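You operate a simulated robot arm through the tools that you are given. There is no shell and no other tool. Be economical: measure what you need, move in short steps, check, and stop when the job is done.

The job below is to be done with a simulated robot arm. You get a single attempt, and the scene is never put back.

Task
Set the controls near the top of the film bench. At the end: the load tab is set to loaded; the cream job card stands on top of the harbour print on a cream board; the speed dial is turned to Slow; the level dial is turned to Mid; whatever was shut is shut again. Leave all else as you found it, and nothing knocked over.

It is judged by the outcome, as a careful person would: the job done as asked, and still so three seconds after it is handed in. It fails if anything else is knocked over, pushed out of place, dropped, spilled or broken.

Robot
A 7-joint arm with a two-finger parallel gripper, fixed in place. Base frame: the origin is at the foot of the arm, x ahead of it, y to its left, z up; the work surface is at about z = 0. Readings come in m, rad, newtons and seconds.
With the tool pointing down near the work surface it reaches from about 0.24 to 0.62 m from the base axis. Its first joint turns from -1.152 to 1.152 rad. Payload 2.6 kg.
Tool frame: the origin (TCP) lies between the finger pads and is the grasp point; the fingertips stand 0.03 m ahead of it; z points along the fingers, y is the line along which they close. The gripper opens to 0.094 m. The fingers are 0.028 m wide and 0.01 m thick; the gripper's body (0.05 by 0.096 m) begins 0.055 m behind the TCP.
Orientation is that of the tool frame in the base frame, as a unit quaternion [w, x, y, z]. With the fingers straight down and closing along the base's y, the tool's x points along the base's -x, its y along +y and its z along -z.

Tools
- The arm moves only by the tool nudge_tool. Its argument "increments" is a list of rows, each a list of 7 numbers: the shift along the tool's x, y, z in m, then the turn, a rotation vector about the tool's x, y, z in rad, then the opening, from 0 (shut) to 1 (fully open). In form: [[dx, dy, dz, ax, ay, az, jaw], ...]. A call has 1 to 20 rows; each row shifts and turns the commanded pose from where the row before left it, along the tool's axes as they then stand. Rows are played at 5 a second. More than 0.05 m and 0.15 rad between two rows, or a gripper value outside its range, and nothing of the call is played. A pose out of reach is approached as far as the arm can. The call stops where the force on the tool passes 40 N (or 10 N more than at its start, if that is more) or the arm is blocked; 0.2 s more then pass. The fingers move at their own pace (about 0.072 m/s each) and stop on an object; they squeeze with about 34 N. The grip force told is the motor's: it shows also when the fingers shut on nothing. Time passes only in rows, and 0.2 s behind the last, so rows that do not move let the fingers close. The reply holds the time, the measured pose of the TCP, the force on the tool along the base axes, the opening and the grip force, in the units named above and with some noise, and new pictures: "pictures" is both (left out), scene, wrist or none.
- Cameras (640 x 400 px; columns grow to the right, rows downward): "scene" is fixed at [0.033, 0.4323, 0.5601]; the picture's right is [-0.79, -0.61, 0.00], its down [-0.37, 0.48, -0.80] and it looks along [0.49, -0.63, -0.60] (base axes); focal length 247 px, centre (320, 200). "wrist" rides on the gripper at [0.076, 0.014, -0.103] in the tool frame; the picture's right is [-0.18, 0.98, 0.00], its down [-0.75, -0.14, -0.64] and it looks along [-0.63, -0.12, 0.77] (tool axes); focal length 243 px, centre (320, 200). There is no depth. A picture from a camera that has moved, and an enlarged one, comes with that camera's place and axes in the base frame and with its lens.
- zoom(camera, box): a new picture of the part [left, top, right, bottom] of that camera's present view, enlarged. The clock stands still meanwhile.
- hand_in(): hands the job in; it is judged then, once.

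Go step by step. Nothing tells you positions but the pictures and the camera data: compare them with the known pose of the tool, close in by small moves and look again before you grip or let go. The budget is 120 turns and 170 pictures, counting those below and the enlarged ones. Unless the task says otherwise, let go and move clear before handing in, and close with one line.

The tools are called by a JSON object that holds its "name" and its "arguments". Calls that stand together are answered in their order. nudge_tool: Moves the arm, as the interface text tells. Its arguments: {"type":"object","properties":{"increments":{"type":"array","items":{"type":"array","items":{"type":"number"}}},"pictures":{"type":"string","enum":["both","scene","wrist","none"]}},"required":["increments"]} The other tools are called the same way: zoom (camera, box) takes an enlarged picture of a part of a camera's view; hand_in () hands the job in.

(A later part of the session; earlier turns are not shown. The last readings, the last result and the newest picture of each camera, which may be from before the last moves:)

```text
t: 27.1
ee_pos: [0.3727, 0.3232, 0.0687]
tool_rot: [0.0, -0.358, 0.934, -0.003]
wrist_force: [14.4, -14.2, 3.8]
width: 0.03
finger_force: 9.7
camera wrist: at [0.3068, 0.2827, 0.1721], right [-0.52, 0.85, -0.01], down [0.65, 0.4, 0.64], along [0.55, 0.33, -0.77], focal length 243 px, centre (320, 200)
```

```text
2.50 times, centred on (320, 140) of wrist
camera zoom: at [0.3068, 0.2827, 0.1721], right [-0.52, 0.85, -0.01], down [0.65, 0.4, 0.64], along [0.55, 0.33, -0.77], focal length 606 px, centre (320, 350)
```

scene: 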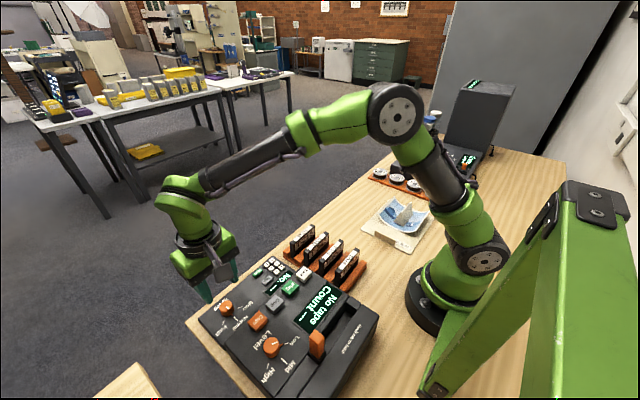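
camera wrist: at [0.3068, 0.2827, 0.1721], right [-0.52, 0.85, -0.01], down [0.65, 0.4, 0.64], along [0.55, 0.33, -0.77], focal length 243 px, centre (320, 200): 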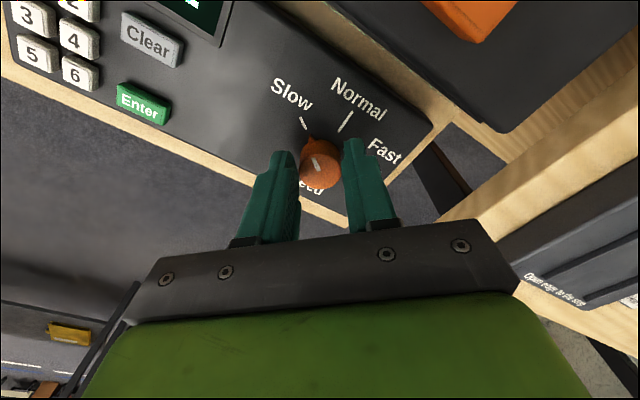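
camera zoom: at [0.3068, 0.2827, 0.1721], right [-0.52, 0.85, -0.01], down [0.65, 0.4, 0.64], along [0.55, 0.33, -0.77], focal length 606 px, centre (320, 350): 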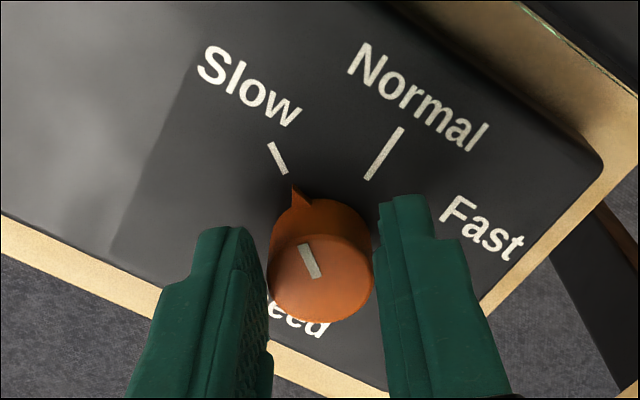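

The knob has clicked over, and the pointer lines up with the Slow tick. I'll open and lift away.

{"name": "nudge_tool", "arguments": {"increments": [[0, 0, 0, 0, 0, 0, 0.5], [0, 0, 0, 0, 0, 0, 0.5], [0, 0, -0.02, 0, 0, 0, 0.5], [0, 0, -0.03, 0, 0, 0, 0.5], [0, 0, -0.03, 0, 0, 0, 0.5], [0, 0, 0, 0, 0, 0, 0.5]], "pictures": "wrist"}}

{"name": "zoom", "arguments": {"camera": "scene", "box": [170, 240, 330, 380]}}

```text
t: 28.5
ee_pos: [0.3707, 0.3246, 0.1504]
tool_rot: [-0.002, -0.357, 0.934, -0.002]
wrist_force: [0.5, -0.8, 0.0]
width: 0.0471
finger_force: 0.1
camera wrist: at [0.3058, 0.2841, 0.2547], right [-0.52, 0.85, 0.0], down [0.66, 0.4, 0.64], along [0.55, 0.33, -0.77], focal length 243 px, centre (320, 200)
```

wrist: 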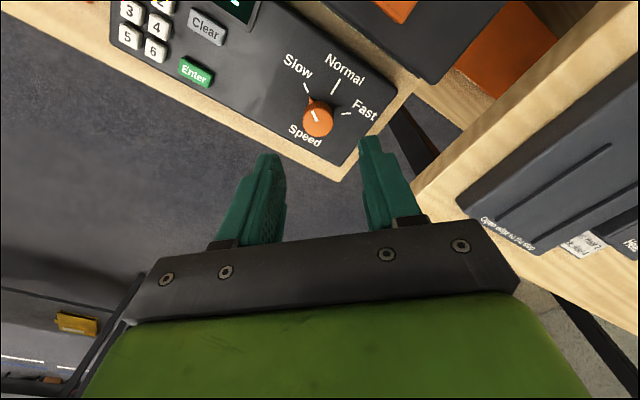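

```text
2.86 times, centred on (250, 310) of scene
camera zoom: at [0.033, 0.4323, 0.5601], right [-0.79, -0.61, 0.0], down [-0.37, 0.48, -0.8], along [0.49, -0.63, -0.6], focal length 705 px, centre (520, -114)
```

zoom: 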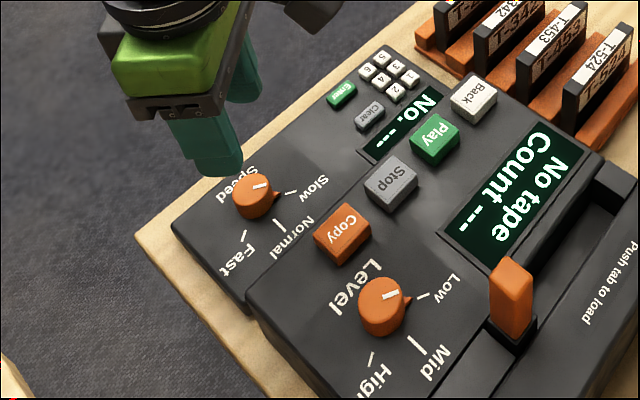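

Speed is on Slow and the console hasn't moved. Next is the level knob near (0.222, 0.329). I'll move above it and turn the fingers square to its pointer.

{"name": "nudge_tool", "arguments": {"increments": [[0.027, 0.0256, -0.01, 0, 0, 0, 0.5], [0.027, 0.0256, 0, 0, 0, 0, 0.5], [0.027, 0.0256, 0, 0, 0, 0, 0.5], [0.027, 0.0256, 0, 0, 0, 0, 0.5], [0, 0, 0, 0, 0, -0.13, 0.5], [0, 0, 0, 0, 0, 0, 0.5]]}}

{"name": "zoom", "arguments": {"camera": "wrist", "box": [200, 0, 440, 150]}}

```text
t: 29.9
ee_pos: [0.223, 0.3278, 0.1581]
tool_rot: [-0.002, -0.418, 0.909, -0.002]
wrist_force: [0.6, 1.1, -0.2]
width: 0.0468
finger_force: 0.0
camera wrist: at [0.1623, 0.2792, 0.2616], right [-0.63, 0.78, 0.0], down [0.6, 0.48, 0.64], along [0.5, 0.4, -0.77], focal length 243 px, centre (320, 200)
```

scene: 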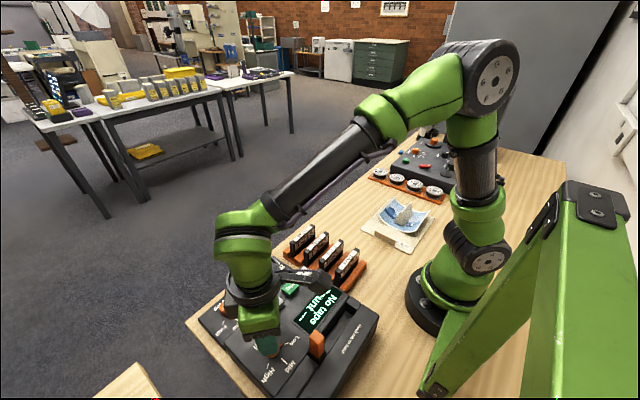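
wrist: 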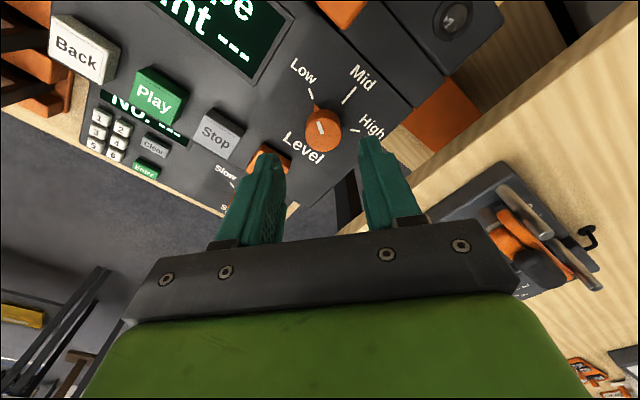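

```text
2.67 times, centred on (320, 75) of wrist
camera zoom: at [0.1623, 0.2792, 0.2616], right [-0.63, 0.78, 0.0], down [0.6, 0.48, 0.64], along [0.5, 0.4, -0.77], focal length 647 px, centre (320, 533)
```

zoom: 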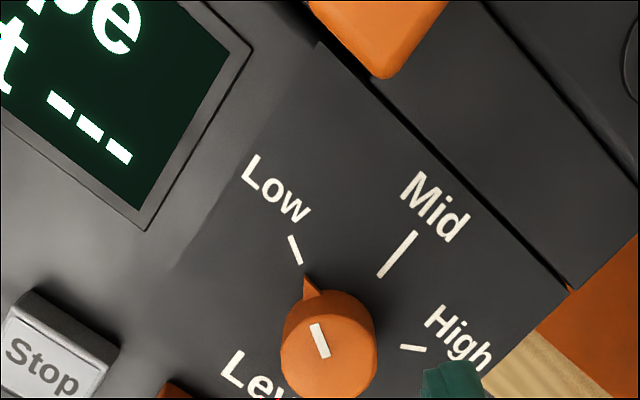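

By the wrist view the level knob is centred under the tool with its top near z = 0.084. I'll lower to just above that and look.

{"name": "nudge_tool", "arguments": {"increments": [[0, 0, 0.02, 0, 0, 0, 0.5], [0, 0, 0.015, 0, 0, 0, 0.5], [0, 0, 0.008, 0, 0, 0, 0.5], [0, 0, 0, 0, 0, 0, 0.5]], "pictures": "wrist"}}

{"name": "zoom", "arguments": {"camera": "scene", "box": [220, 300, 340, 395]}}

```text
t: 30.9
ee_pos: [0.2222, 0.3289, 0.1165]
tool_rot: [-0.003, -0.417, 0.909, -0.002]
wrist_force: [-0.3, 0.2, 0.5]
width: 0.0471
finger_force: 0.2
camera wrist: at [0.1623, 0.2802, 0.2187], right [-0.63, 0.78, 0.0], down [0.6, 0.48, 0.64], along [0.5, 0.4, -0.77], focal length 243 px, centre (320, 200)
```

wrist: 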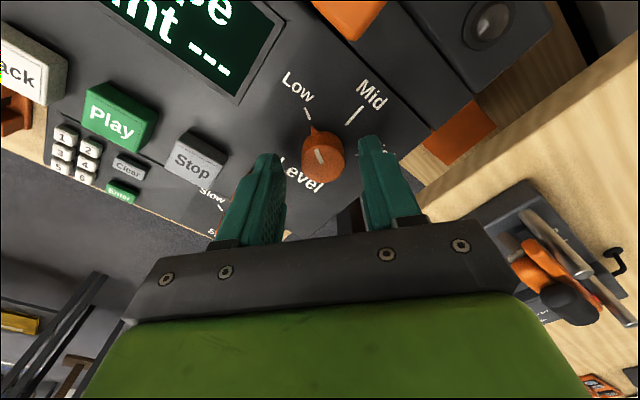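

```text
4.21 times, centred on (280, 348) of scene
camera zoom: at [0.033, 0.4323, 0.5601], right [-0.79, -0.61, 0.0], down [-0.37, 0.48, -0.8], along [0.49, -0.63, -0.6], focal length 1038 px, centre (488, -421)
```

zoom: 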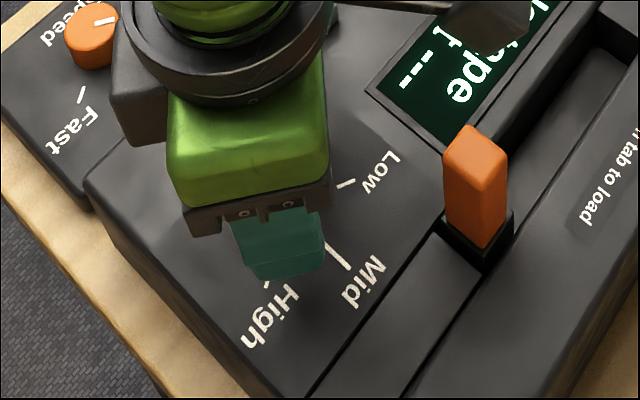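

It's still centred. I'll lower 12 mm more and close.

{"name": "nudge_tool", "arguments": {"increments": [[0, 0, 0.007, 0, 0, 0, 0.5], [0, 0, 0.005, 0, 0, 0, 0.5], [0, 0, 0, 0, 0, 0, 0.38], [0, 0, 0, 0, 0, 0, 0.25], [0, 0, 0, 0, 0, 0, 0.2], [0, 0, 0, 0, 0, 0, 0.2]], "pictures": "wrist"}}

```text
t: 32.3
ee_pos: [0.2193, 0.328, 0.1038]
tool_rot: [-0.003, -0.418, 0.908, -0.001]
wrist_force: [-3.8, 4.0, -2.5]
width: 0.0273
finger_force: 45.1
camera wrist: at [0.1609, 0.2804, 0.2061], right [-0.63, 0.78, 0.0], down [0.6, 0.48, 0.64], along [0.5, 0.4, -0.77], focal length 243 px, centre (320, 200)
```

wrist: 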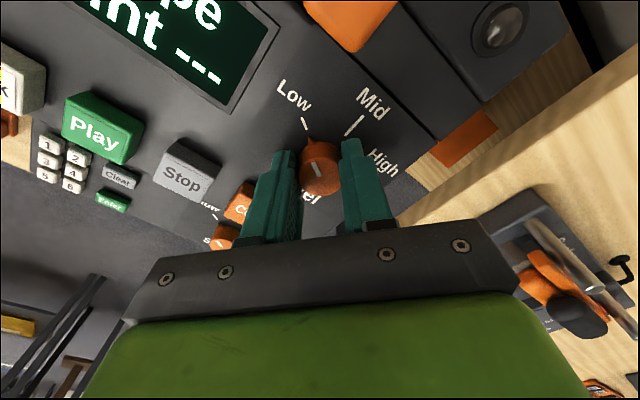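

It's gripped with little side force. I'll turn it toward Mid (positive about tool z).

{"name": "nudge_tool", "arguments": {"increments": [[0, 0, 0, 0, 0, 0.07, 0.2], [0, 0, 0, 0, 0, 0.07, 0.2], [0, 0, 0, 0, 0, 0.07, 0.2], [0, 0, 0, 0, 0, 0.07, 0.2], [0, 0, 0, 0, 0, 0.07, 0.2], [0, 0, 0, 0, 0, 0, 0.2]], "pictures": "wrist"}}

```text
t: 33.4
ee_pos: [0.2197, 0.3292, 0.1045]
tool_rot: [-0.003, -0.283, 0.959, -0.001]
wrist_force: [1.5, 1.5, -1.8]
width: 0.0274
finger_force: 45.4
stopped in row 5: the force on the tool passed its limit (the readings are from after the stop); the commanded pose is now the measured one
camera wrist: at [0.1486, 0.2998, 0.2077], right [-0.38, 0.93, 0.0], down [0.71, 0.29, 0.64], along [0.59, 0.24, -0.77], focal length 243 px, centre (320, 200)
```

wrist: 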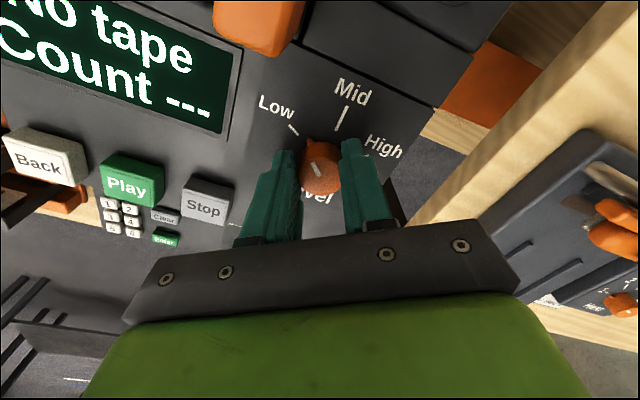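

It's partway between Low and Mid. I'll continue.

{"name": "nudge_tool", "arguments": {"increments": [[0, 0, 0, 0, 0, 0.07, 0.2], [0, 0, 0, 0, 0, 0.07, 0.2], [0, 0, 0, 0, 0, 0.07, 0.2], [0, 0, 0, 0, 0, 0, 0.2]], "pictures": "wrist"}}

{"name": "zoom", "arguments": {"camera": "wrist", "box": [220, 60, 420, 220]}}

```text
t: 34.4
ee_pos: [0.2177, 0.3292, 0.1038]
tool_rot: [-0.003, -0.182, 0.983, -0.002]
wrist_force: [2.8, 26.0, -21.8]
width: 0.027
finger_force: 44.9
camera wrist: at [0.1437, 0.3155, 0.2076], right [-0.18, 0.98, 0.0], down [0.76, 0.14, 0.64], along [0.63, 0.11, -0.77], focal length 243 px, centre (320, 200)
```

wrist: 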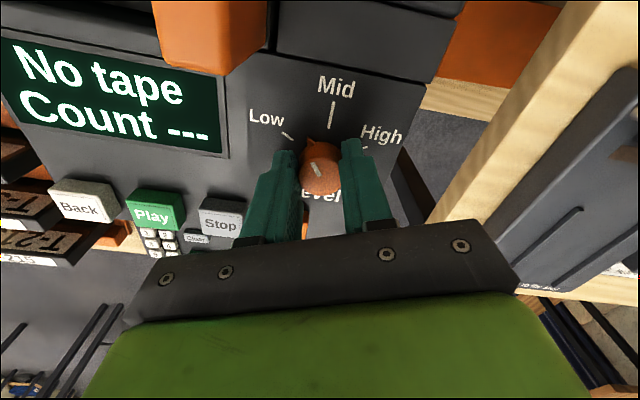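

```text
2.50 times, centred on (320, 140) of wrist
camera zoom: at [0.1437, 0.3155, 0.2076], right [-0.18, 0.98, 0.0], down [0.76, 0.14, 0.64], along [0.63, 0.11, -0.77], focal length 606 px, centre (320, 350)
```

zoom: 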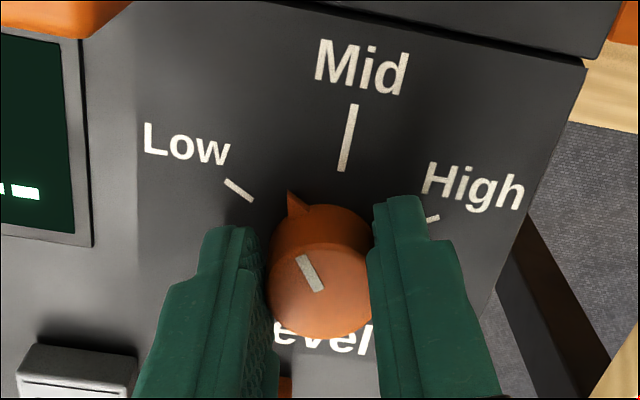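

The pointer is about halfway, so the click to Mid should come soon. I'll go on carefully.

{"name": "nudge_tool", "arguments": {"increments": [[0, 0, 0, 0, 0, 0.07, 0.2], [0, 0, 0, 0, 0, 0.07, 0.2], [0, 0, 0, 0, 0, 0, 0.2]], "pictures": "none"}}

{"name": "zoom", "arguments": {"camera": "wrist", "box": [220, 60, 420, 220]}}

```text
t: 35.1
ee_pos: [0.2182, 0.3303, 0.1046]
tool_rot: [-0.003, -0.115, 0.993, 0.0]
wrist_force: [0.5, 2.3, -0.8]
width: 0.0273
finger_force: 44.9
stopped in row 3: the force on the tool passed its limit (the readings are from after the stop); the commanded pose is now the measured one
```

```text
2.50 times, centred on (320, 140) of wrist
camera zoom: at [0.1422, 0.3262, 0.2076], right [-0.04, 1.0, 0.0], down [0.77, 0.03, 0.64], along [0.64, 0.03, -0.77], focal length 606 px, centre (320, 350)
```

zoom: 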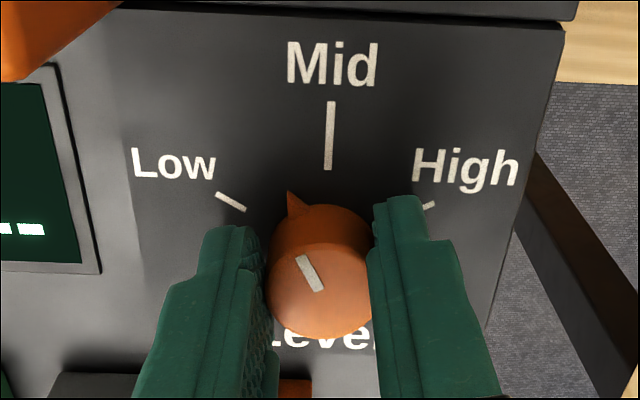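

The knob still turns with the fingers, and the pointer has about 0.4 rad left to Mid. I'll continue.

{"name": "nudge_tool", "arguments": {"increments": [[0, 0, 0, 0, 0, 0.07, 0.2], [0, 0, 0, 0, 0, 0.07, 0.2], [0, 0, 0, 0, 0, 0.05, 0.2], [0, 0, 0, 0, 0, 0, 0.2]], "pictures": "none"}}

{"name": "zoom", "arguments": {"camera": "wrist", "box": [220, 60, 420, 220]}}

```text
t: 36.1
ee_pos: [0.2176, 0.3297, 0.1052]
tool_rot: [-0.001, -0.02, 1.0, -0.001]
wrist_force: [11.7, 20.9, -24.7]
width: 0.0272
finger_force: 45.0
```

```text
2.50 times, centred on (320, 140) of wrist
camera zoom: at [0.1426, 0.3414, 0.2075], right [0.14, 0.99, 0.0], down [0.76, -0.11, 0.64], along [0.63, -0.09, -0.77], focal length 606 px, centre (320, 350)
```

zoom: 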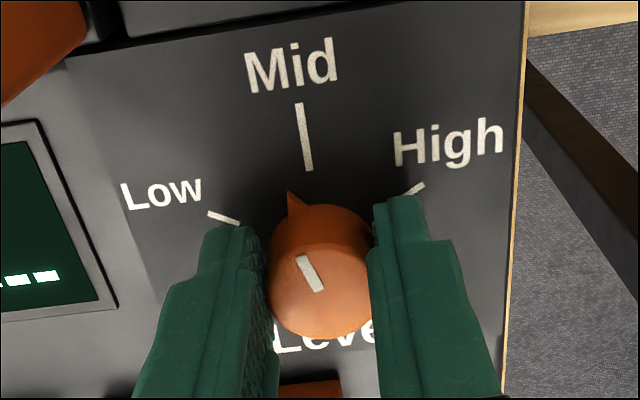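

There's about 0.2–0.25 rad left. I'll turn a bit more.

{"name": "nudge_tool", "arguments": {"increments": [[0, 0, 0, 0, 0, 0.06, 0.2], [0, 0, 0, 0, 0, 0.06, 0.2], [0, 0, 0, 0, 0, 0.06, 0.2], [0, 0, 0, 0, 0, 0, 0.2]], "pictures": "none"}}

{"name": "zoom", "arguments": {"camera": "wrist", "box": [220, 60, 420, 220]}}

```text
t: 37.1
ee_pos: [0.219, 0.3306, 0.1049]
tool_rot: [-0.001, 0.069, 0.998, 0.002]
wrist_force: [3.3, 28.3, -27.1]
width: 0.0274
finger_force: 45.1
```

```text
2.50 times, centred on (320, 140) of wrist
camera zoom: at [0.1457, 0.3551, 0.2079], right [0.32, 0.95, 0.0], down [0.73, -0.25, 0.64], along [0.61, -0.2, -0.77], focal length 606 px, centre (320, 350)
```

zoom: 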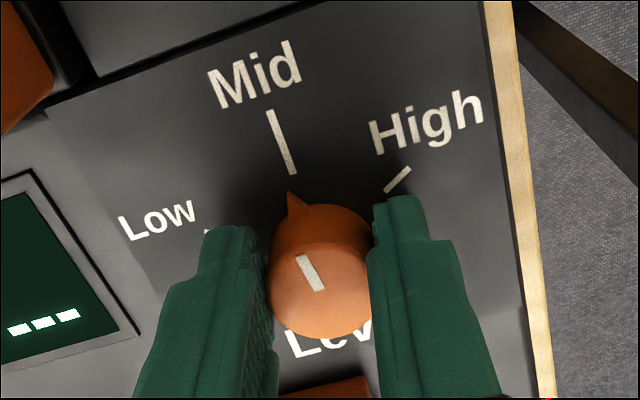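

It's nearly aligned. I'll add a touch more, then release.

{"name": "nudge_tool", "arguments": {"increments": [[0, 0, 0, 0, 0, 0.05, 0.2], [0, 0, 0, 0, 0, 0.04, 0.2], [0, 0, 0, 0, 0, 0, 0.2], [0, 0, 0, 0, 0, 0, 0.4], [0, 0, 0, 0, 0, 0, 0.5], [0, 0, 0, 0, 0, 0, 0.5]], "pictures": "none"}}

{"name": "zoom", "arguments": {"camera": "wrist", "box": [220, 60, 420, 220]}}

```text
t: 38.5
ee_pos: [0.2181, 0.3293, 0.1035]
tool_rot: [-0.002, 0.115, 0.993, -0.001]
wrist_force: [-0.8, 0.2, 0.7]
width: 0.047
finger_force: 0.1
```

```text
2.50 times, centred on (320, 140) of wrist
camera zoom: at [0.1486, 0.3606, 0.2071], right [0.4, 0.91, 0.0], down [0.7, -0.31, 0.64], along [0.58, -0.26, -0.77], focal length 606 px, centre (320, 350)
```

zoom: 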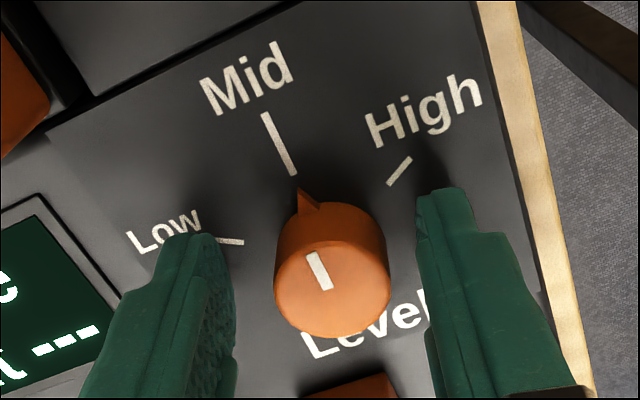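

The level pointer sits on Mid. I'll lift and back off to inspect the load tab.

{"name": "nudge_tool", "arguments": {"increments": [[0, 0, -0.015, 0, 0, 0, 0.5], [0, 0, -0.03, 0, 0, 0, 0.5], [0, 0, -0.04, 0, 0, -0.12, 0.5], [0, 0, -0.04, 0, 0, -0.11, 0.5], [0.03, -0.015, 0, 0, 0, 0, 0.5], [0.03, -0.015, 0, 0, 0, 0, 0.5], [0, 0, 0, 0, 0, 0, 0.5]]}}

{"name": "zoom", "arguments": {"camera": "wrist", "box": [200, 0, 440, 150]}}

{"name": "zoom", "arguments": {"camera": "scene", "box": [230, 280, 390, 399]}}

```text
t: 40.1
ee_pos: [0.1576, 0.3004, 0.2281]
tool_rot: [-0.003, 0.0, 1.0, -0.001]
wrist_force: [0.0, 1.0, -0.6]
width: 0.0467
finger_force: 0.0
camera wrist: at [0.0817, 0.314, 0.3324], right [0.18, 0.98, 0.0], down [0.76, -0.14, 0.64], along [0.63, -0.12, -0.77], focal length 243 px, centre (320, 200)
```

scene: 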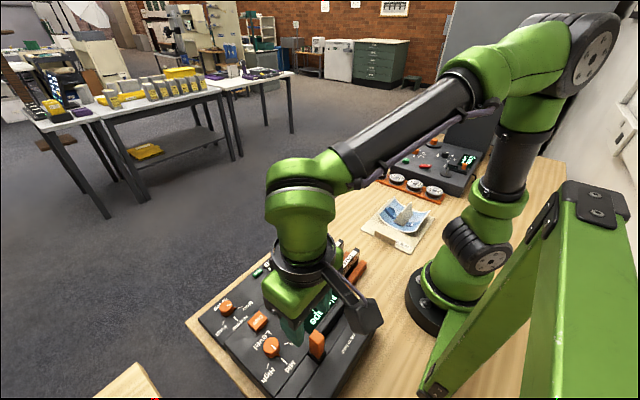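
wrist: 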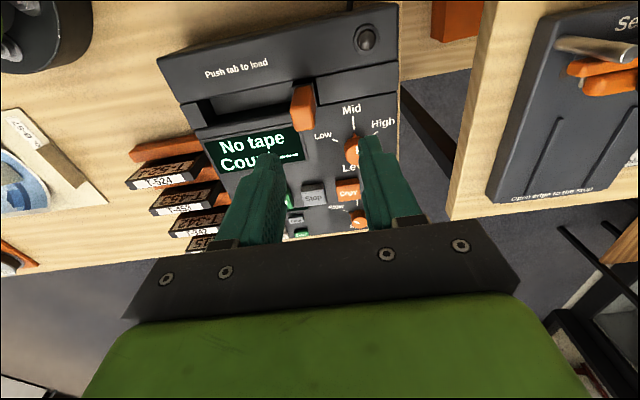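

```text
2.67 times, centred on (320, 75) of wrist
camera zoom: at [0.0817, 0.314, 0.3324], right [0.18, 0.98, 0.0], down [0.76, -0.14, 0.64], along [0.63, -0.12, -0.77], focal length 647 px, centre (320, 533)
```

zoom: 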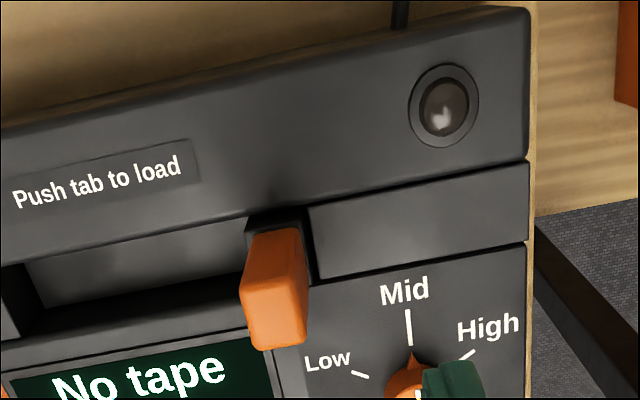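

```text
3.36 times, centred on (310, 340) of scene
camera zoom: at [0.033, 0.4323, 0.5601], right [-0.79, -0.61, 0.0], down [-0.37, 0.48, -0.8], along [0.49, -0.63, -0.6], focal length 829 px, centre (354, -269)
```

zoom: 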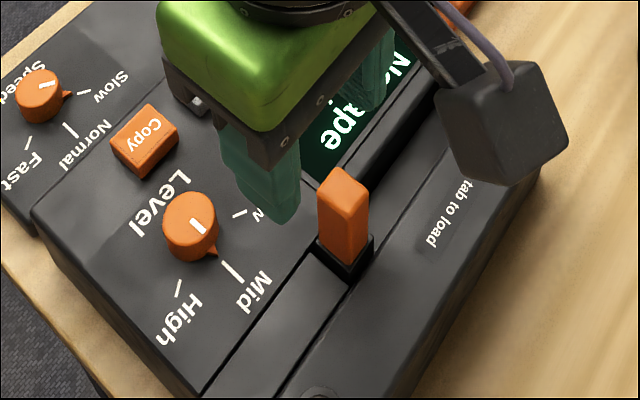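

Both dials are as asked. The load tab stands at the +y end of a well near (0.163, 0.279) with its top around z = 0.11, so loading most likely slides it toward -y along the well. I'll come nearer to take its measure.

{"name": "nudge_tool", "arguments": {"increments": [[-0.003, -0.011, 0.02, 0, 0, 0, 0.5], [-0.002, -0.01, 0.02, 0, 0, 0, 0.5], [0, 0, 0.015, 0, 0, 0, 0.5], [0, 0, 0, 0, 0, 0, 0.5]], "pictures": "wrist"}}

{"name": "zoom", "arguments": {"camera": "scene", "box": [260, 290, 380, 390]}}

{"name": "zoom", "arguments": {"camera": "wrist", "box": [200, 20, 440, 190]}}

```text
t: 41.1
ee_pos: [0.1647, 0.2805, 0.1741]
tool_rot: [-0.003, 0.0, 1.0, 0.001]
wrist_force: [-0.4, 0.7, 0.3]
width: 0.047
finger_force: 0.0
camera wrist: at [0.0893, 0.2946, 0.278], right [0.18, 0.98, 0.0], down [0.76, -0.14, 0.64], along [0.63, -0.12, -0.77], focal length 243 px, centre (320, 200)
```

wrist: 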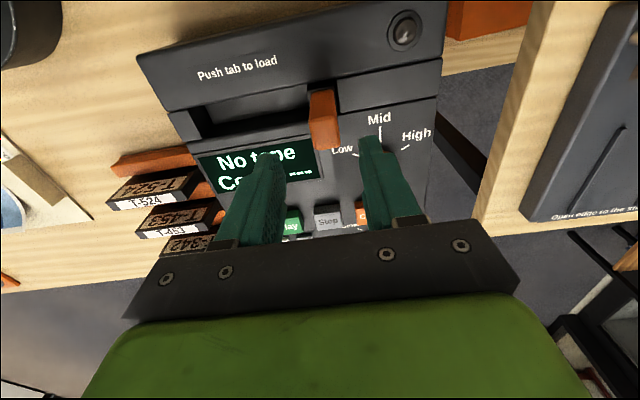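

```text
4.00 times, centred on (320, 340) of scene
camera zoom: at [0.033, 0.4323, 0.5601], right [-0.79, -0.61, 0.0], down [-0.37, 0.48, -0.8], along [0.49, -0.63, -0.6], focal length 986 px, centre (320, -360)
```

zoom: 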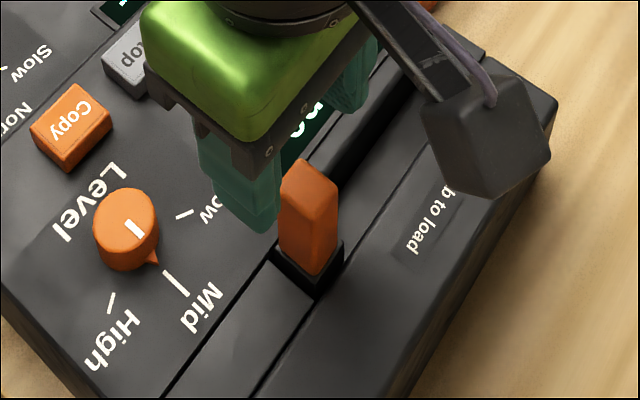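

```text
2.35 times, centred on (320, 105) of wrist
camera zoom: at [0.0893, 0.2946, 0.278], right [0.18, 0.98, 0.0], down [0.76, -0.14, 0.64], along [0.63, -0.12, -0.77], focal length 571 px, centre (320, 424)
```

zoom: 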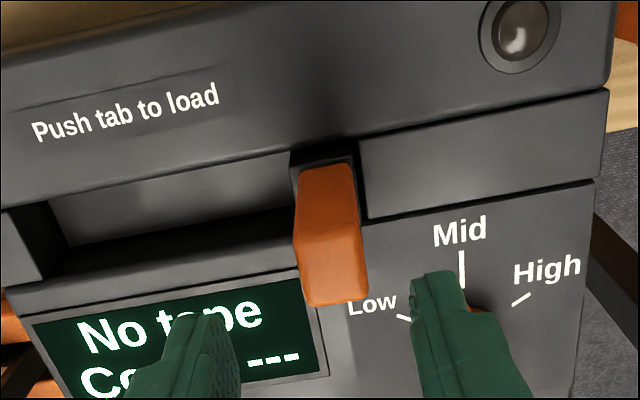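

The tab's centre is about (0.165, 0.283), with its top at z ≈ 0.11 and a thickness of about 2 cm. I'll lower the open fingers around it.

{"name": "nudge_tool", "arguments": {"increments": [[0, 0.0025, 0.02, 0, 0, 0, 0.55], [0, 0, 0.015, 0, 0, 0, 0.55], [0, 0, 0, 0, 0, 0, 0.55]], "pictures": "wrist"}}

{"name": "zoom", "arguments": {"camera": "scene", "box": [260, 290, 380, 390]}}

```text
t: 41.9
ee_pos: [0.1648, 0.2813, 0.1386]
tool_rot: [-0.003, -0.001, 1.0, 0.0]
wrist_force: [0.2, 0.8, 0.6]
width: 0.0513
finger_force: 0.1
camera wrist: at [0.0882, 0.2956, 0.243], right [0.18, 0.98, 0.0], down [0.76, -0.14, 0.64], along [0.63, -0.12, -0.77], focal length 243 px, centre (320, 200)
```

wrist: 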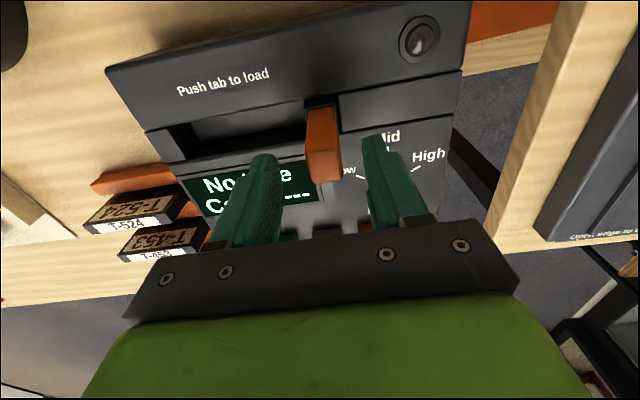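

```text
4.00 times, centred on (320, 340) of scene
camera zoom: at [0.033, 0.4323, 0.5601], right [-0.79, -0.61, 0.0], down [-0.37, 0.48, -0.8], along [0.49, -0.63, -0.6], focal length 986 px, centre (320, -360)
```

zoom: 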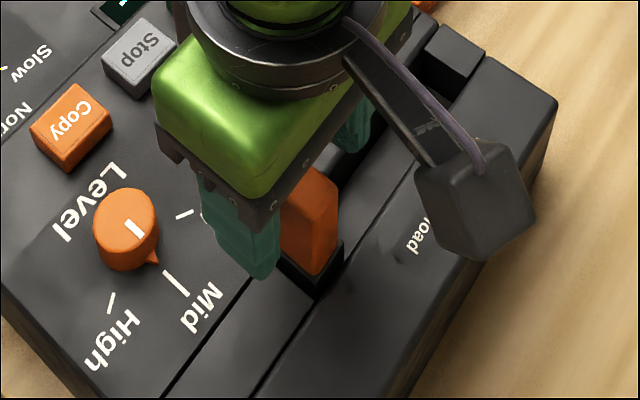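

The tab is centred between the fingers. I'll lower 20 mm more and close on it.

{"name": "nudge_tool", "arguments": {"increments": [[0, 0.001, 0.01, 0, 0, 0, 0.55], [0, 0, 0.01, 0, 0, 0, 0.55], [0, 0, 0, 0, 0, 0, 0.4], [0, 0, 0, 0, 0, 0, 0.25], [0, 0, 0, 0, 0, 0, 0.15], [0, 0, 0, 0, 0, 0, 0.15]], "pictures": "wrist"}}

{"name": "zoom", "arguments": {"camera": "scene", "box": [260, 290, 380, 390]}}

```text
t: 43.3
ee_pos: [0.1652, 0.2833, 0.1202]
tool_rot: [-0.001, -0.001, 1.0, 0.002]
wrist_force: [-0.5, 21.5, -2.2]
width: 0.0258
finger_force: 10.3
camera wrist: at [0.0891, 0.2975, 0.2233], right [0.18, 0.98, 0.0], down [0.76, -0.14, 0.64], along [0.63, -0.11, -0.77], focal length 243 px, centre (320, 200)
```

wrist: 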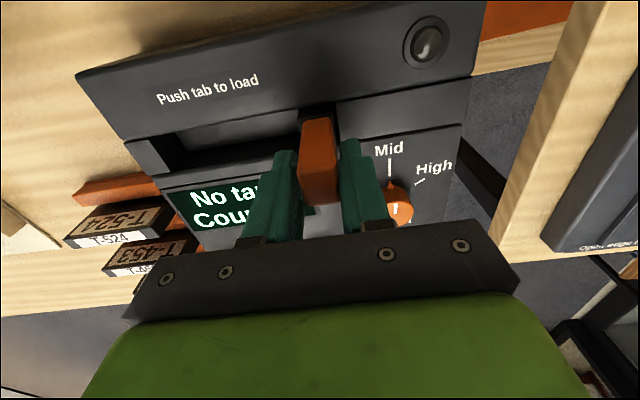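

```text
4.00 times, centred on (320, 340) of scene
camera zoom: at [0.033, 0.4323, 0.56], right [-0.79, -0.61, 0.0], down [-0.37, 0.48, -0.8], along [0.49, -0.63, -0.6], focal length 986 px, centre (320, -360)
```

zoom: 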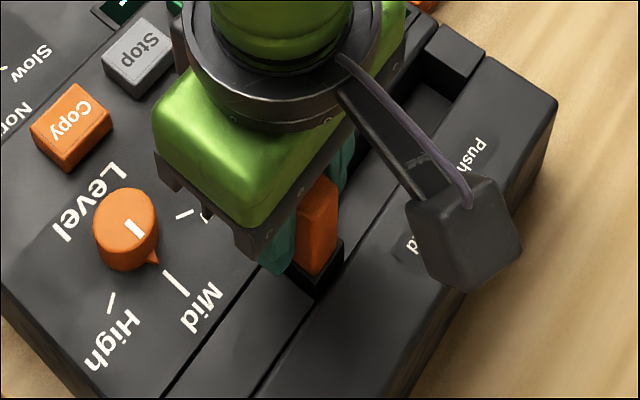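

The fingers are on the tab with the +y finger bearing on it. I'll try a small slide toward -y and watch the force.

{"name": "nudge_tool", "arguments": {"increments": [[0, -0.002, 0, 0, 0, 0, 0.15], [0, -0.002, 0, 0, 0, 0, 0.15], [0, -0.003, 0, 0, 0, 0, 0.15], [0, 0, 0, 0, 0, 0, 0.15]], "pictures": "wrist"}}

{"name": "zoom", "arguments": {"camera": "scene", "box": [260, 290, 380, 390]}}

```text
t: 44.1
ee_pos: [0.1639, 0.2822, 0.1217]
tool_rot: [0.002, -0.003, 1.0, 0.008]
wrist_force: [0.0, 27.0, -4.8]
width: 0.0292
finger_force: 13.4
stopped in row 4: the force on the tool passed its limit (the readings are from after the stop); the commanded pose is now the measured one
camera wrist: at [0.0882, 0.2939, 0.2252], right [0.18, 0.98, 0.02], down [0.75, -0.15, 0.64], along [0.63, -0.1, -0.77], focal length 243 px, centre (320, 200)
```

wrist: 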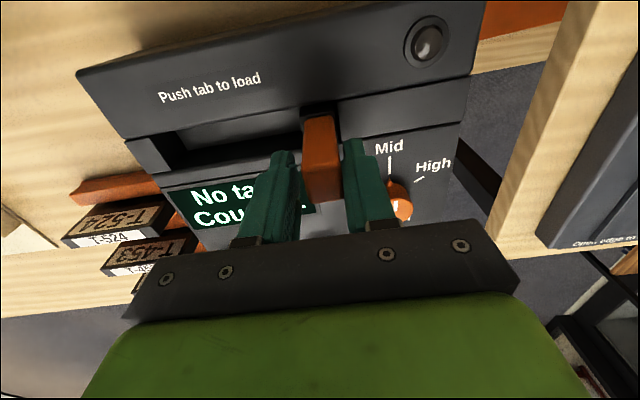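

```text
4.00 times, centred on (320, 340) of scene
camera zoom: at [0.033, 0.4323, 0.56], right [-0.79, -0.61, 0.0], down [-0.37, 0.48, -0.8], along [0.49, -0.63, -0.6], focal length 986 px, centre (320, -360)
```

zoom: 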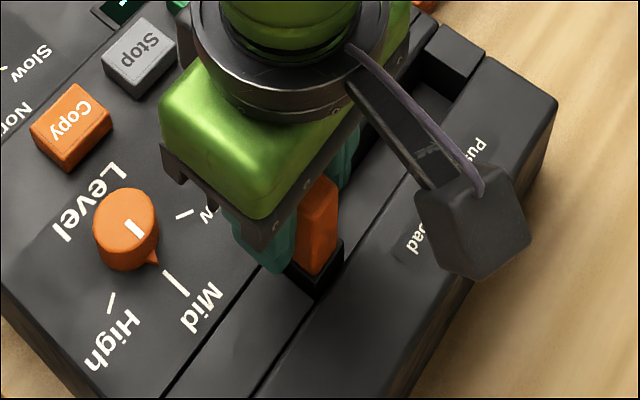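

The tab didn't slide under about 40 N. I'll let go, move off, and study how it's mounted before trying again.

{"name": "nudge_tool", "arguments": {"increments": [[0, 0, 0, 0, 0, 0, 0.55], [0, 0, 0, 0, 0, 0, 0.55], [0, 0, -0.03, 0, 0, 0, 0.55], [0, 0, -0.04, 0, 0, 0, 0.55], [-0.02, -0.03, -0.02, 0, 0, 0, 0.55], [-0.02, -0.04, 0, 0, 0, 0, 0.55], [0, -0.045, 0, 0, 0, 0, 0.55], [0, -0.045, 0, 0, 0, 0, 0.55], [0, 0, 0, 0, 0, 0, 0.55]], "pictures": "wrist"}}

{"name": "zoom", "arguments": {"camera": "scene", "box": [290, 310, 350, 370]}}

{"name": "zoom", "arguments": {"camera": "scene", "box": [260, 270, 390, 399]}}

```text
t: 46.1
ee_pos: [0.2012, 0.1208, 0.2088]
tool_rot: [-0.001, -0.002, 1.0, 0.004]
wrist_force: [0.4, 0.4, -0.3]
width: 0.0517
finger_force: 0.1
camera wrist: at [0.1259, 0.1337, 0.3114], right [0.18, 0.98, 0.01], down [0.76, -0.14, 0.64], along [0.63, -0.11, -0.77], focal length 243 px, centre (320, 200)
```

wrist: 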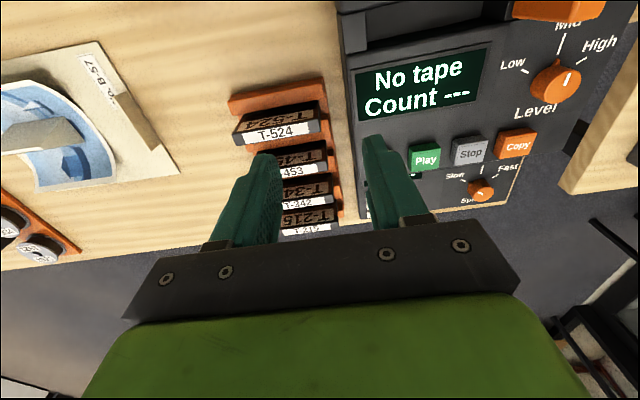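

```text
6.67 times, centred on (320, 340) of scene
camera zoom: at [0.033, 0.4323, 0.5601], right [-0.79, -0.61, 0.0], down [-0.37, 0.48, -0.8], along [0.49, -0.63, -0.6], focal length 1644 px, centre (320, -733)
```

zoom: 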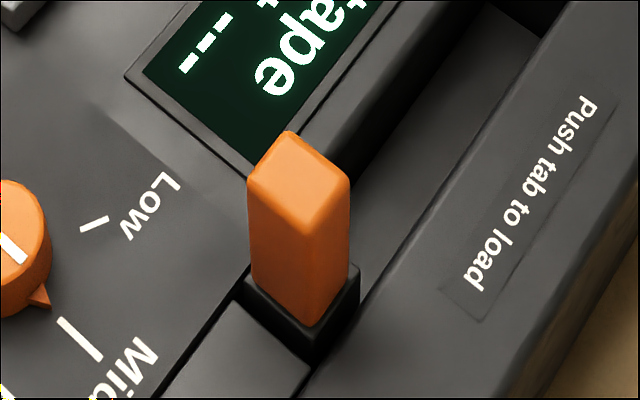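

```text
3.10 times, centred on (325, 334) of scene
camera zoom: at [0.033, 0.4323, 0.5601], right [-0.79, -0.61, 0.0], down [-0.37, 0.48, -0.8], along [0.49, -0.63, -0.6], focal length 765 px, centre (304, -217)
```

zoom: 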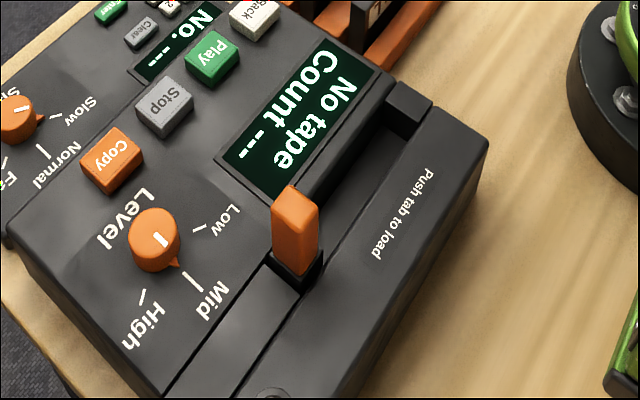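

The tab stands in a black sleeve. I'll compare it with the similar orange tab on the film viewer and look at the shape of the well.

{"name": "zoom", "arguments": {"camera": "scene", "box": [430, 135, 490, 180]}}

{"name": "zoom", "arguments": {"camera": "scene", "box": [300, 280, 380, 350]}}

```text
8.89 times, centred on (460, 158) of scene
camera zoom: at [0.033, 0.4323, 0.5601], right [-0.79, -0.61, 0.0], down [-0.37, 0.48, -0.8], along [0.49, -0.63, -0.6], focal length 2192 px, centre (-924, 578)
```

zoom: 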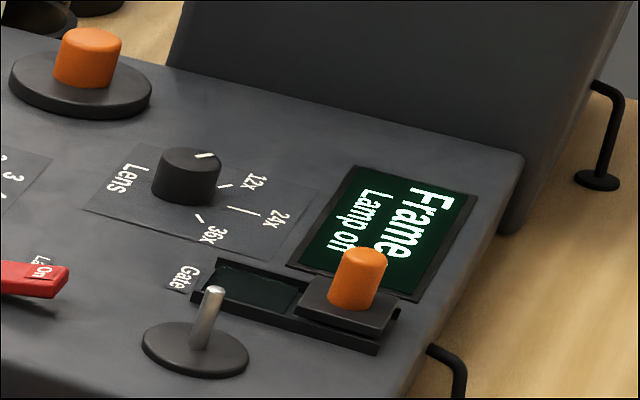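

```text
5.71 times, centred on (340, 315) of scene
camera zoom: at [0.033, 0.4323, 0.5601], right [-0.79, -0.61, 0.0], down [-0.37, 0.48, -0.8], along [0.49, -0.63, -0.6], focal length 1409 px, centre (206, -457)
```

zoom: 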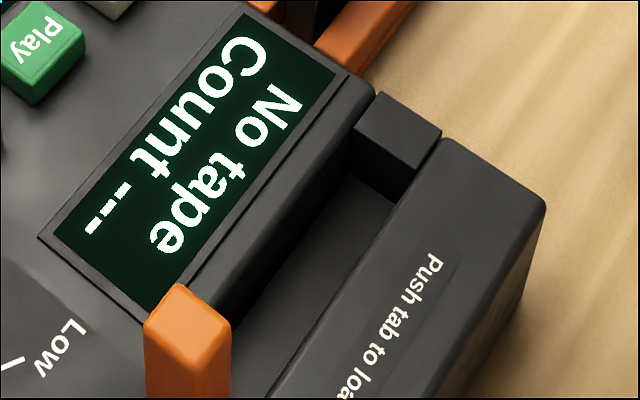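

The film viewer's display reads "Lamp on" here; I'll check it against my first picture with the same zoom.

{"name": "zoom", "arguments": {"camera": "scene", "box": [340, 70, 500, 170]}}

{"name": "zoom", "arguments": {"camera": "scene", "box": [445, 145, 485, 170]}}

```text
4.00 times, centred on (420, 120) of scene
camera zoom: at [0.033, 0.4323, 0.5601], right [-0.79, -0.61, 0.0], down [-0.37, 0.48, -0.8], along [0.49, -0.63, -0.6], focal length 986 px, centre (-80, 520)
```

zoom: 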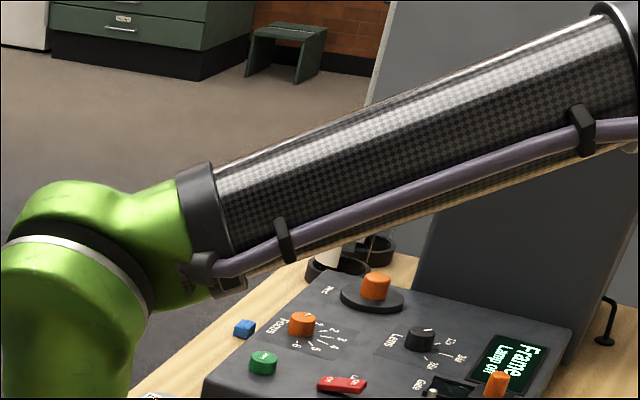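

```text
16.00 times, centred on (465, 158) of scene
camera zoom: at [0.033, 0.4323, 0.5601], right [-0.79, -0.61, 0.0], down [-0.37, 0.48, -0.8], along [0.49, -0.63, -0.6], focal length 3946 px, centre (-2000, 880)
```

zoom: 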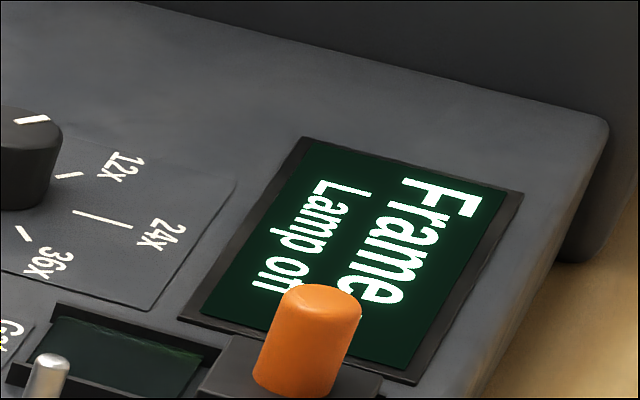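

That display is unchanged; the tab had only hidden part of the text. Now I'll go back to the load tab and grip it properly centred, so I can feel which way it gives.

{"name": "nudge_tool", "arguments": {"increments": [[0.009, 0.0413, 0, 0, 0, 0, 0.55], [0.009, 0.0413, 0, 0, 0, 0, 0.55], [0.009, 0.0413, 0, 0, 0, 0, 0.55], [0.009, 0.0413, 0, 0, 0, 0, 0.55], [0, 0, 0.04, 0, 0, 0, 0.55], [0, 0, 0.03, 0, 0, 0, 0.55], [0, 0, 0, 0, 0, 0, 0.55]], "pictures": "wrist"}}

{"name": "zoom", "arguments": {"camera": "wrist", "box": [220, 60, 420, 220]}}

```text
t: 47.7
ee_pos: [0.1684, 0.2813, 0.1412]
tool_rot: [-0.001, 0.0, 1.0, 0.004]
wrist_force: [-1.0, 0.1, -0.7]
width: 0.0513
finger_force: 0.1
camera wrist: at [0.0922, 0.2955, 0.2439], right [0.18, 0.98, 0.01], down [0.75, -0.14, 0.64], along [0.63, -0.11, -0.77], focal length 243 px, centre (320, 200)
```

wrist: 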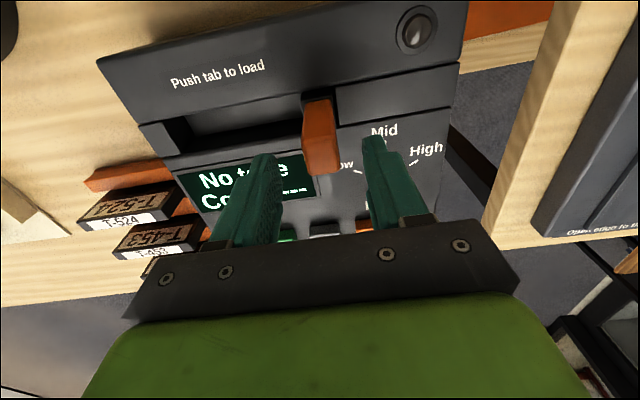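

```text
2.50 times, centred on (320, 140) of wrist
camera zoom: at [0.0922, 0.2955, 0.2439], right [0.18, 0.98, 0.01], down [0.75, -0.14, 0.64], along [0.63, -0.11, -0.77], focal length 606 px, centre (320, 350)
```

zoom: 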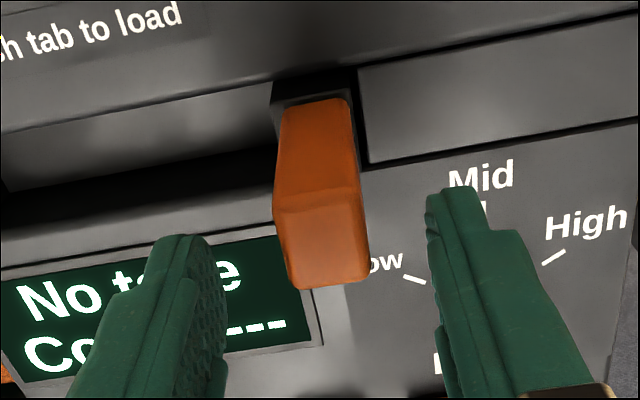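

The tab is centred under the tool and rises vertically out of the well. I'll lower and grip it firmly with both fingers.

{"name": "nudge_tool", "arguments": {"increments": [[0.001, 0.003, 0.012, 0, 0, 0, 0.55], [0, 0, 0.013, 0, 0, 0, 0.55], [0, 0, 0, 0, 0, 0, 0.4], [0, 0, 0, 0, 0, 0, 0.25], [0, 0, 0, 0, 0, 0, 0.1], [0, 0, 0, 0, 0, 0, 0.1], [0, 0, 0, 0, 0, 0, 0.1]], "pictures": "none"}}

{"name": "zoom", "arguments": {"camera": "wrist", "box": [220, 60, 420, 220]}}

```text
t: 49.3
ee_pos: [0.1687, 0.2861, 0.1158]
tool_rot: [-0.001, -0.001, 1.0, 0.003]
wrist_force: [0.3, -4.3, -1.2]
width: 0.0213
finger_force: 45.0
```

```text
2.50 times, centred on (320, 140) of wrist
camera zoom: at [0.0924, 0.2991, 0.2192], right [0.18, 0.98, 0.01], down [0.75, -0.14, 0.64], along [0.63, -0.11, -0.77], focal length 606 px, centre (320, 350)
```

zoom: 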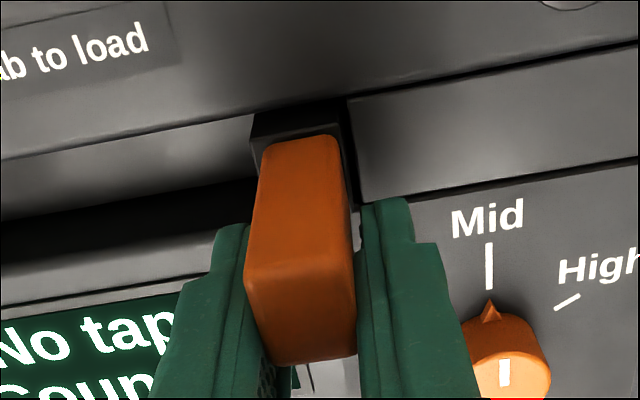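

A proper two-sided grip at 21 mm. Now I'll feel for a slide along -y in small steps.

{"name": "nudge_tool", "arguments": {"increments": [[0, -0.002, 0, 0, 0, 0, 0.1], [0, -0.002, 0, 0, 0, 0, 0.1], [0, 0, 0, 0, 0, 0, 0.1]], "pictures": "none"}}

```text
t: 50.1
ee_pos: [0.1684, 0.2864, 0.1166]
tool_rot: [0.001, -0.004, 1.0, 0.008]
wrist_force: [-1.6, 38.5, -2.0]
width: 0.0216
finger_force: 45.1
```

It's hard against -y. I'll undo that and feel downward next.

{"name": "nudge_tool", "arguments": {"increments": [[0, 0.004, 0, 0, 0, 0, 0.1], [0, 0, 0.002, 0, 0, 0, 0.1], [0, 0, 0.002, 0, 0, 0, 0.1], [0, 0, 0, 0, 0, 0, 0.1]], "pictures": "none"}}

```text
t: 51.1
ee_pos: [0.1682, 0.286, 0.1111]
tool_rot: [-0.002, -0.001, 1.0, 0.003]
wrist_force: [-11.7, 7.2, 1.6]
width: 0.0212
finger_force: 45.2
```

It gave 4 mm downward with almost no force. I'll look at what moved.

{"name": "zoom", "arguments": {"camera": "wrist", "box": [220, 60, 420, 220]}}

{"name": "zoom", "arguments": {"camera": "scene", "box": [290, 310, 350, 370]}}

```text
2.50 times, centred on (320, 140) of wrist
camera zoom: at [0.0927, 0.2992, 0.2148], right [0.18, 0.98, 0.0], down [0.76, -0.14, 0.64], along [0.63, -0.11, -0.77], focal length 606 px, centre (320, 350)
```

zoom: 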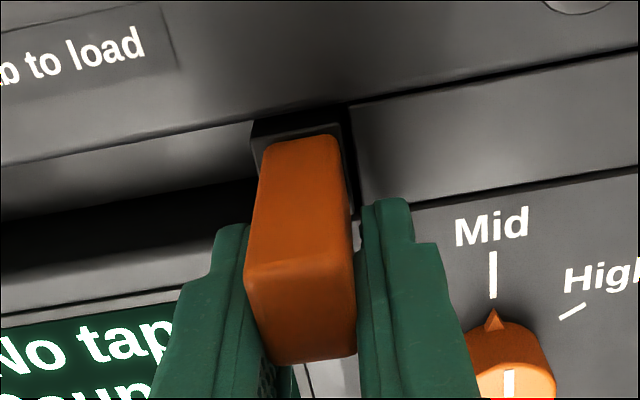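

```text
6.67 times, centred on (320, 340) of scene
camera zoom: at [0.033, 0.4323, 0.5601], right [-0.79, -0.61, 0.0], down [-0.37, 0.48, -0.8], along [0.49, -0.63, -0.6], focal length 1644 px, centre (320, -733)
```

zoom: 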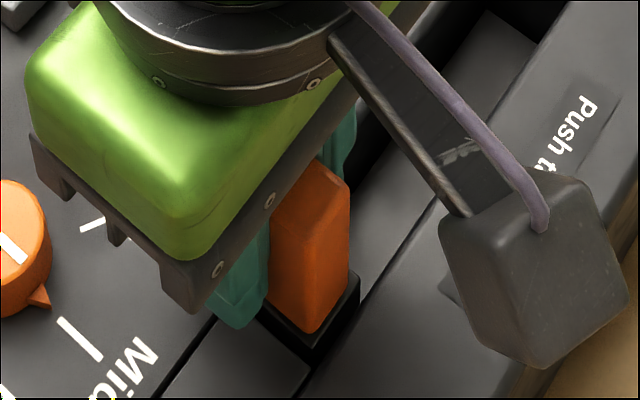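

The tab and its sleeve move down together with no slip, so it's a downward push. I'll continue in small steps, watching the force.

{"name": "nudge_tool", "arguments": {"increments": [[0, 0, 0.003, 0, 0, 0, 0.1], [0, 0, 0.003, 0, 0, 0, 0.1], [0, 0, 0, 0, 0, 0, 0.1]], "pictures": "none"}}

{"name": "zoom", "arguments": {"camera": "scene", "box": [290, 310, 350, 370]}}

```text
t: 51.9
ee_pos: [0.1688, 0.2867, 0.105]
tool_rot: [-0.001, -0.002, 1.0, 0.004]
wrist_force: [-5.9, 4.8, 1.1]
width: 0.0215
finger_force: 45.2
```

```text
6.67 times, centred on (320, 340) of scene
camera zoom: at [0.033, 0.4323, 0.5601], right [-0.79, -0.61, 0.0], down [-0.37, 0.48, -0.8], along [0.49, -0.63, -0.6], focal length 1644 px, centre (320, -733)
```

zoom: 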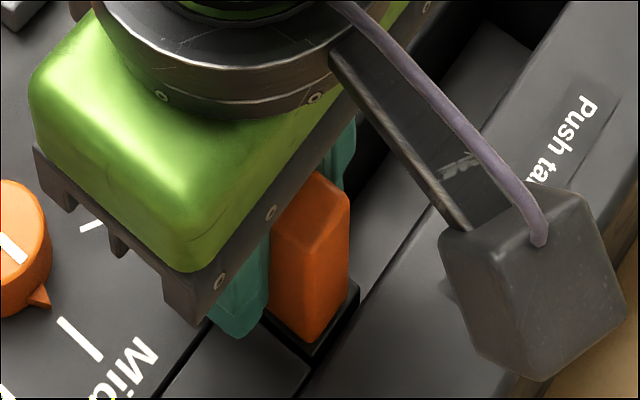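

It plunges straight down, but the fingertips are nearly at the panel. I'll release, rise, close the fingers and push on the tab's top instead.

{"name": "nudge_tool", "arguments": {"increments": [[0, 0, 0, 0, 0, 0, 0.5], [0, 0, 0, 0, 0, 0, 0.5], [0, 0, -0.03, 0, 0, 0, 0.5], [0, 0, -0.02, 0, 0, 0, 0], [0, 0, 0, 0, 0, 0, 0], [0, 0, 0, 0, 0, 0, 0]], "pictures": "wrist"}}

{"name": "zoom", "arguments": {"camera": "scene", "box": [290, 310, 350, 370]}}

```text
t: 53.3
ee_pos: [0.1677, 0.2858, 0.1554]
tool_rot: [0.001, -0.002, 1.0, 0.007]
wrist_force: [4.0, 18.5, 2.4]
width: 0.0167
finger_force: 45.2
camera wrist: at [0.0922, 0.2979, 0.2581], right [0.18, 0.98, 0.01], down [0.75, -0.15, 0.64], along [0.63, -0.11, -0.77], focal length 243 px, centre (320, 200)
```

wrist: 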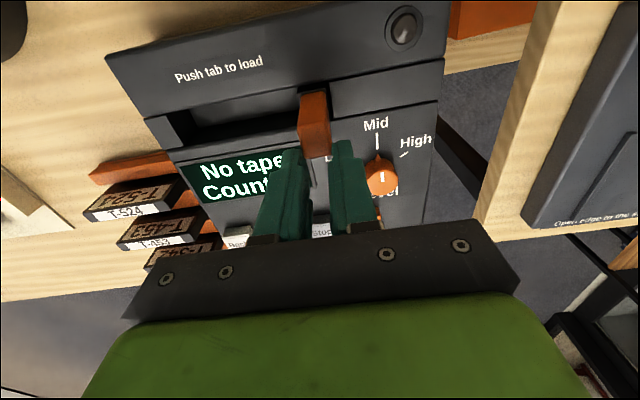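

```text
6.67 times, centred on (320, 340) of scene
camera zoom: at [0.033, 0.4323, 0.5601], right [-0.79, -0.61, 0.0], down [-0.37, 0.48, -0.8], along [0.49, -0.63, -0.6], focal length 1644 px, centre (320, -733)
```

zoom: 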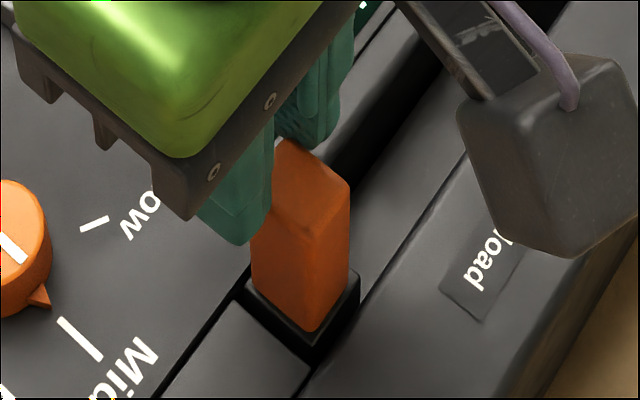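

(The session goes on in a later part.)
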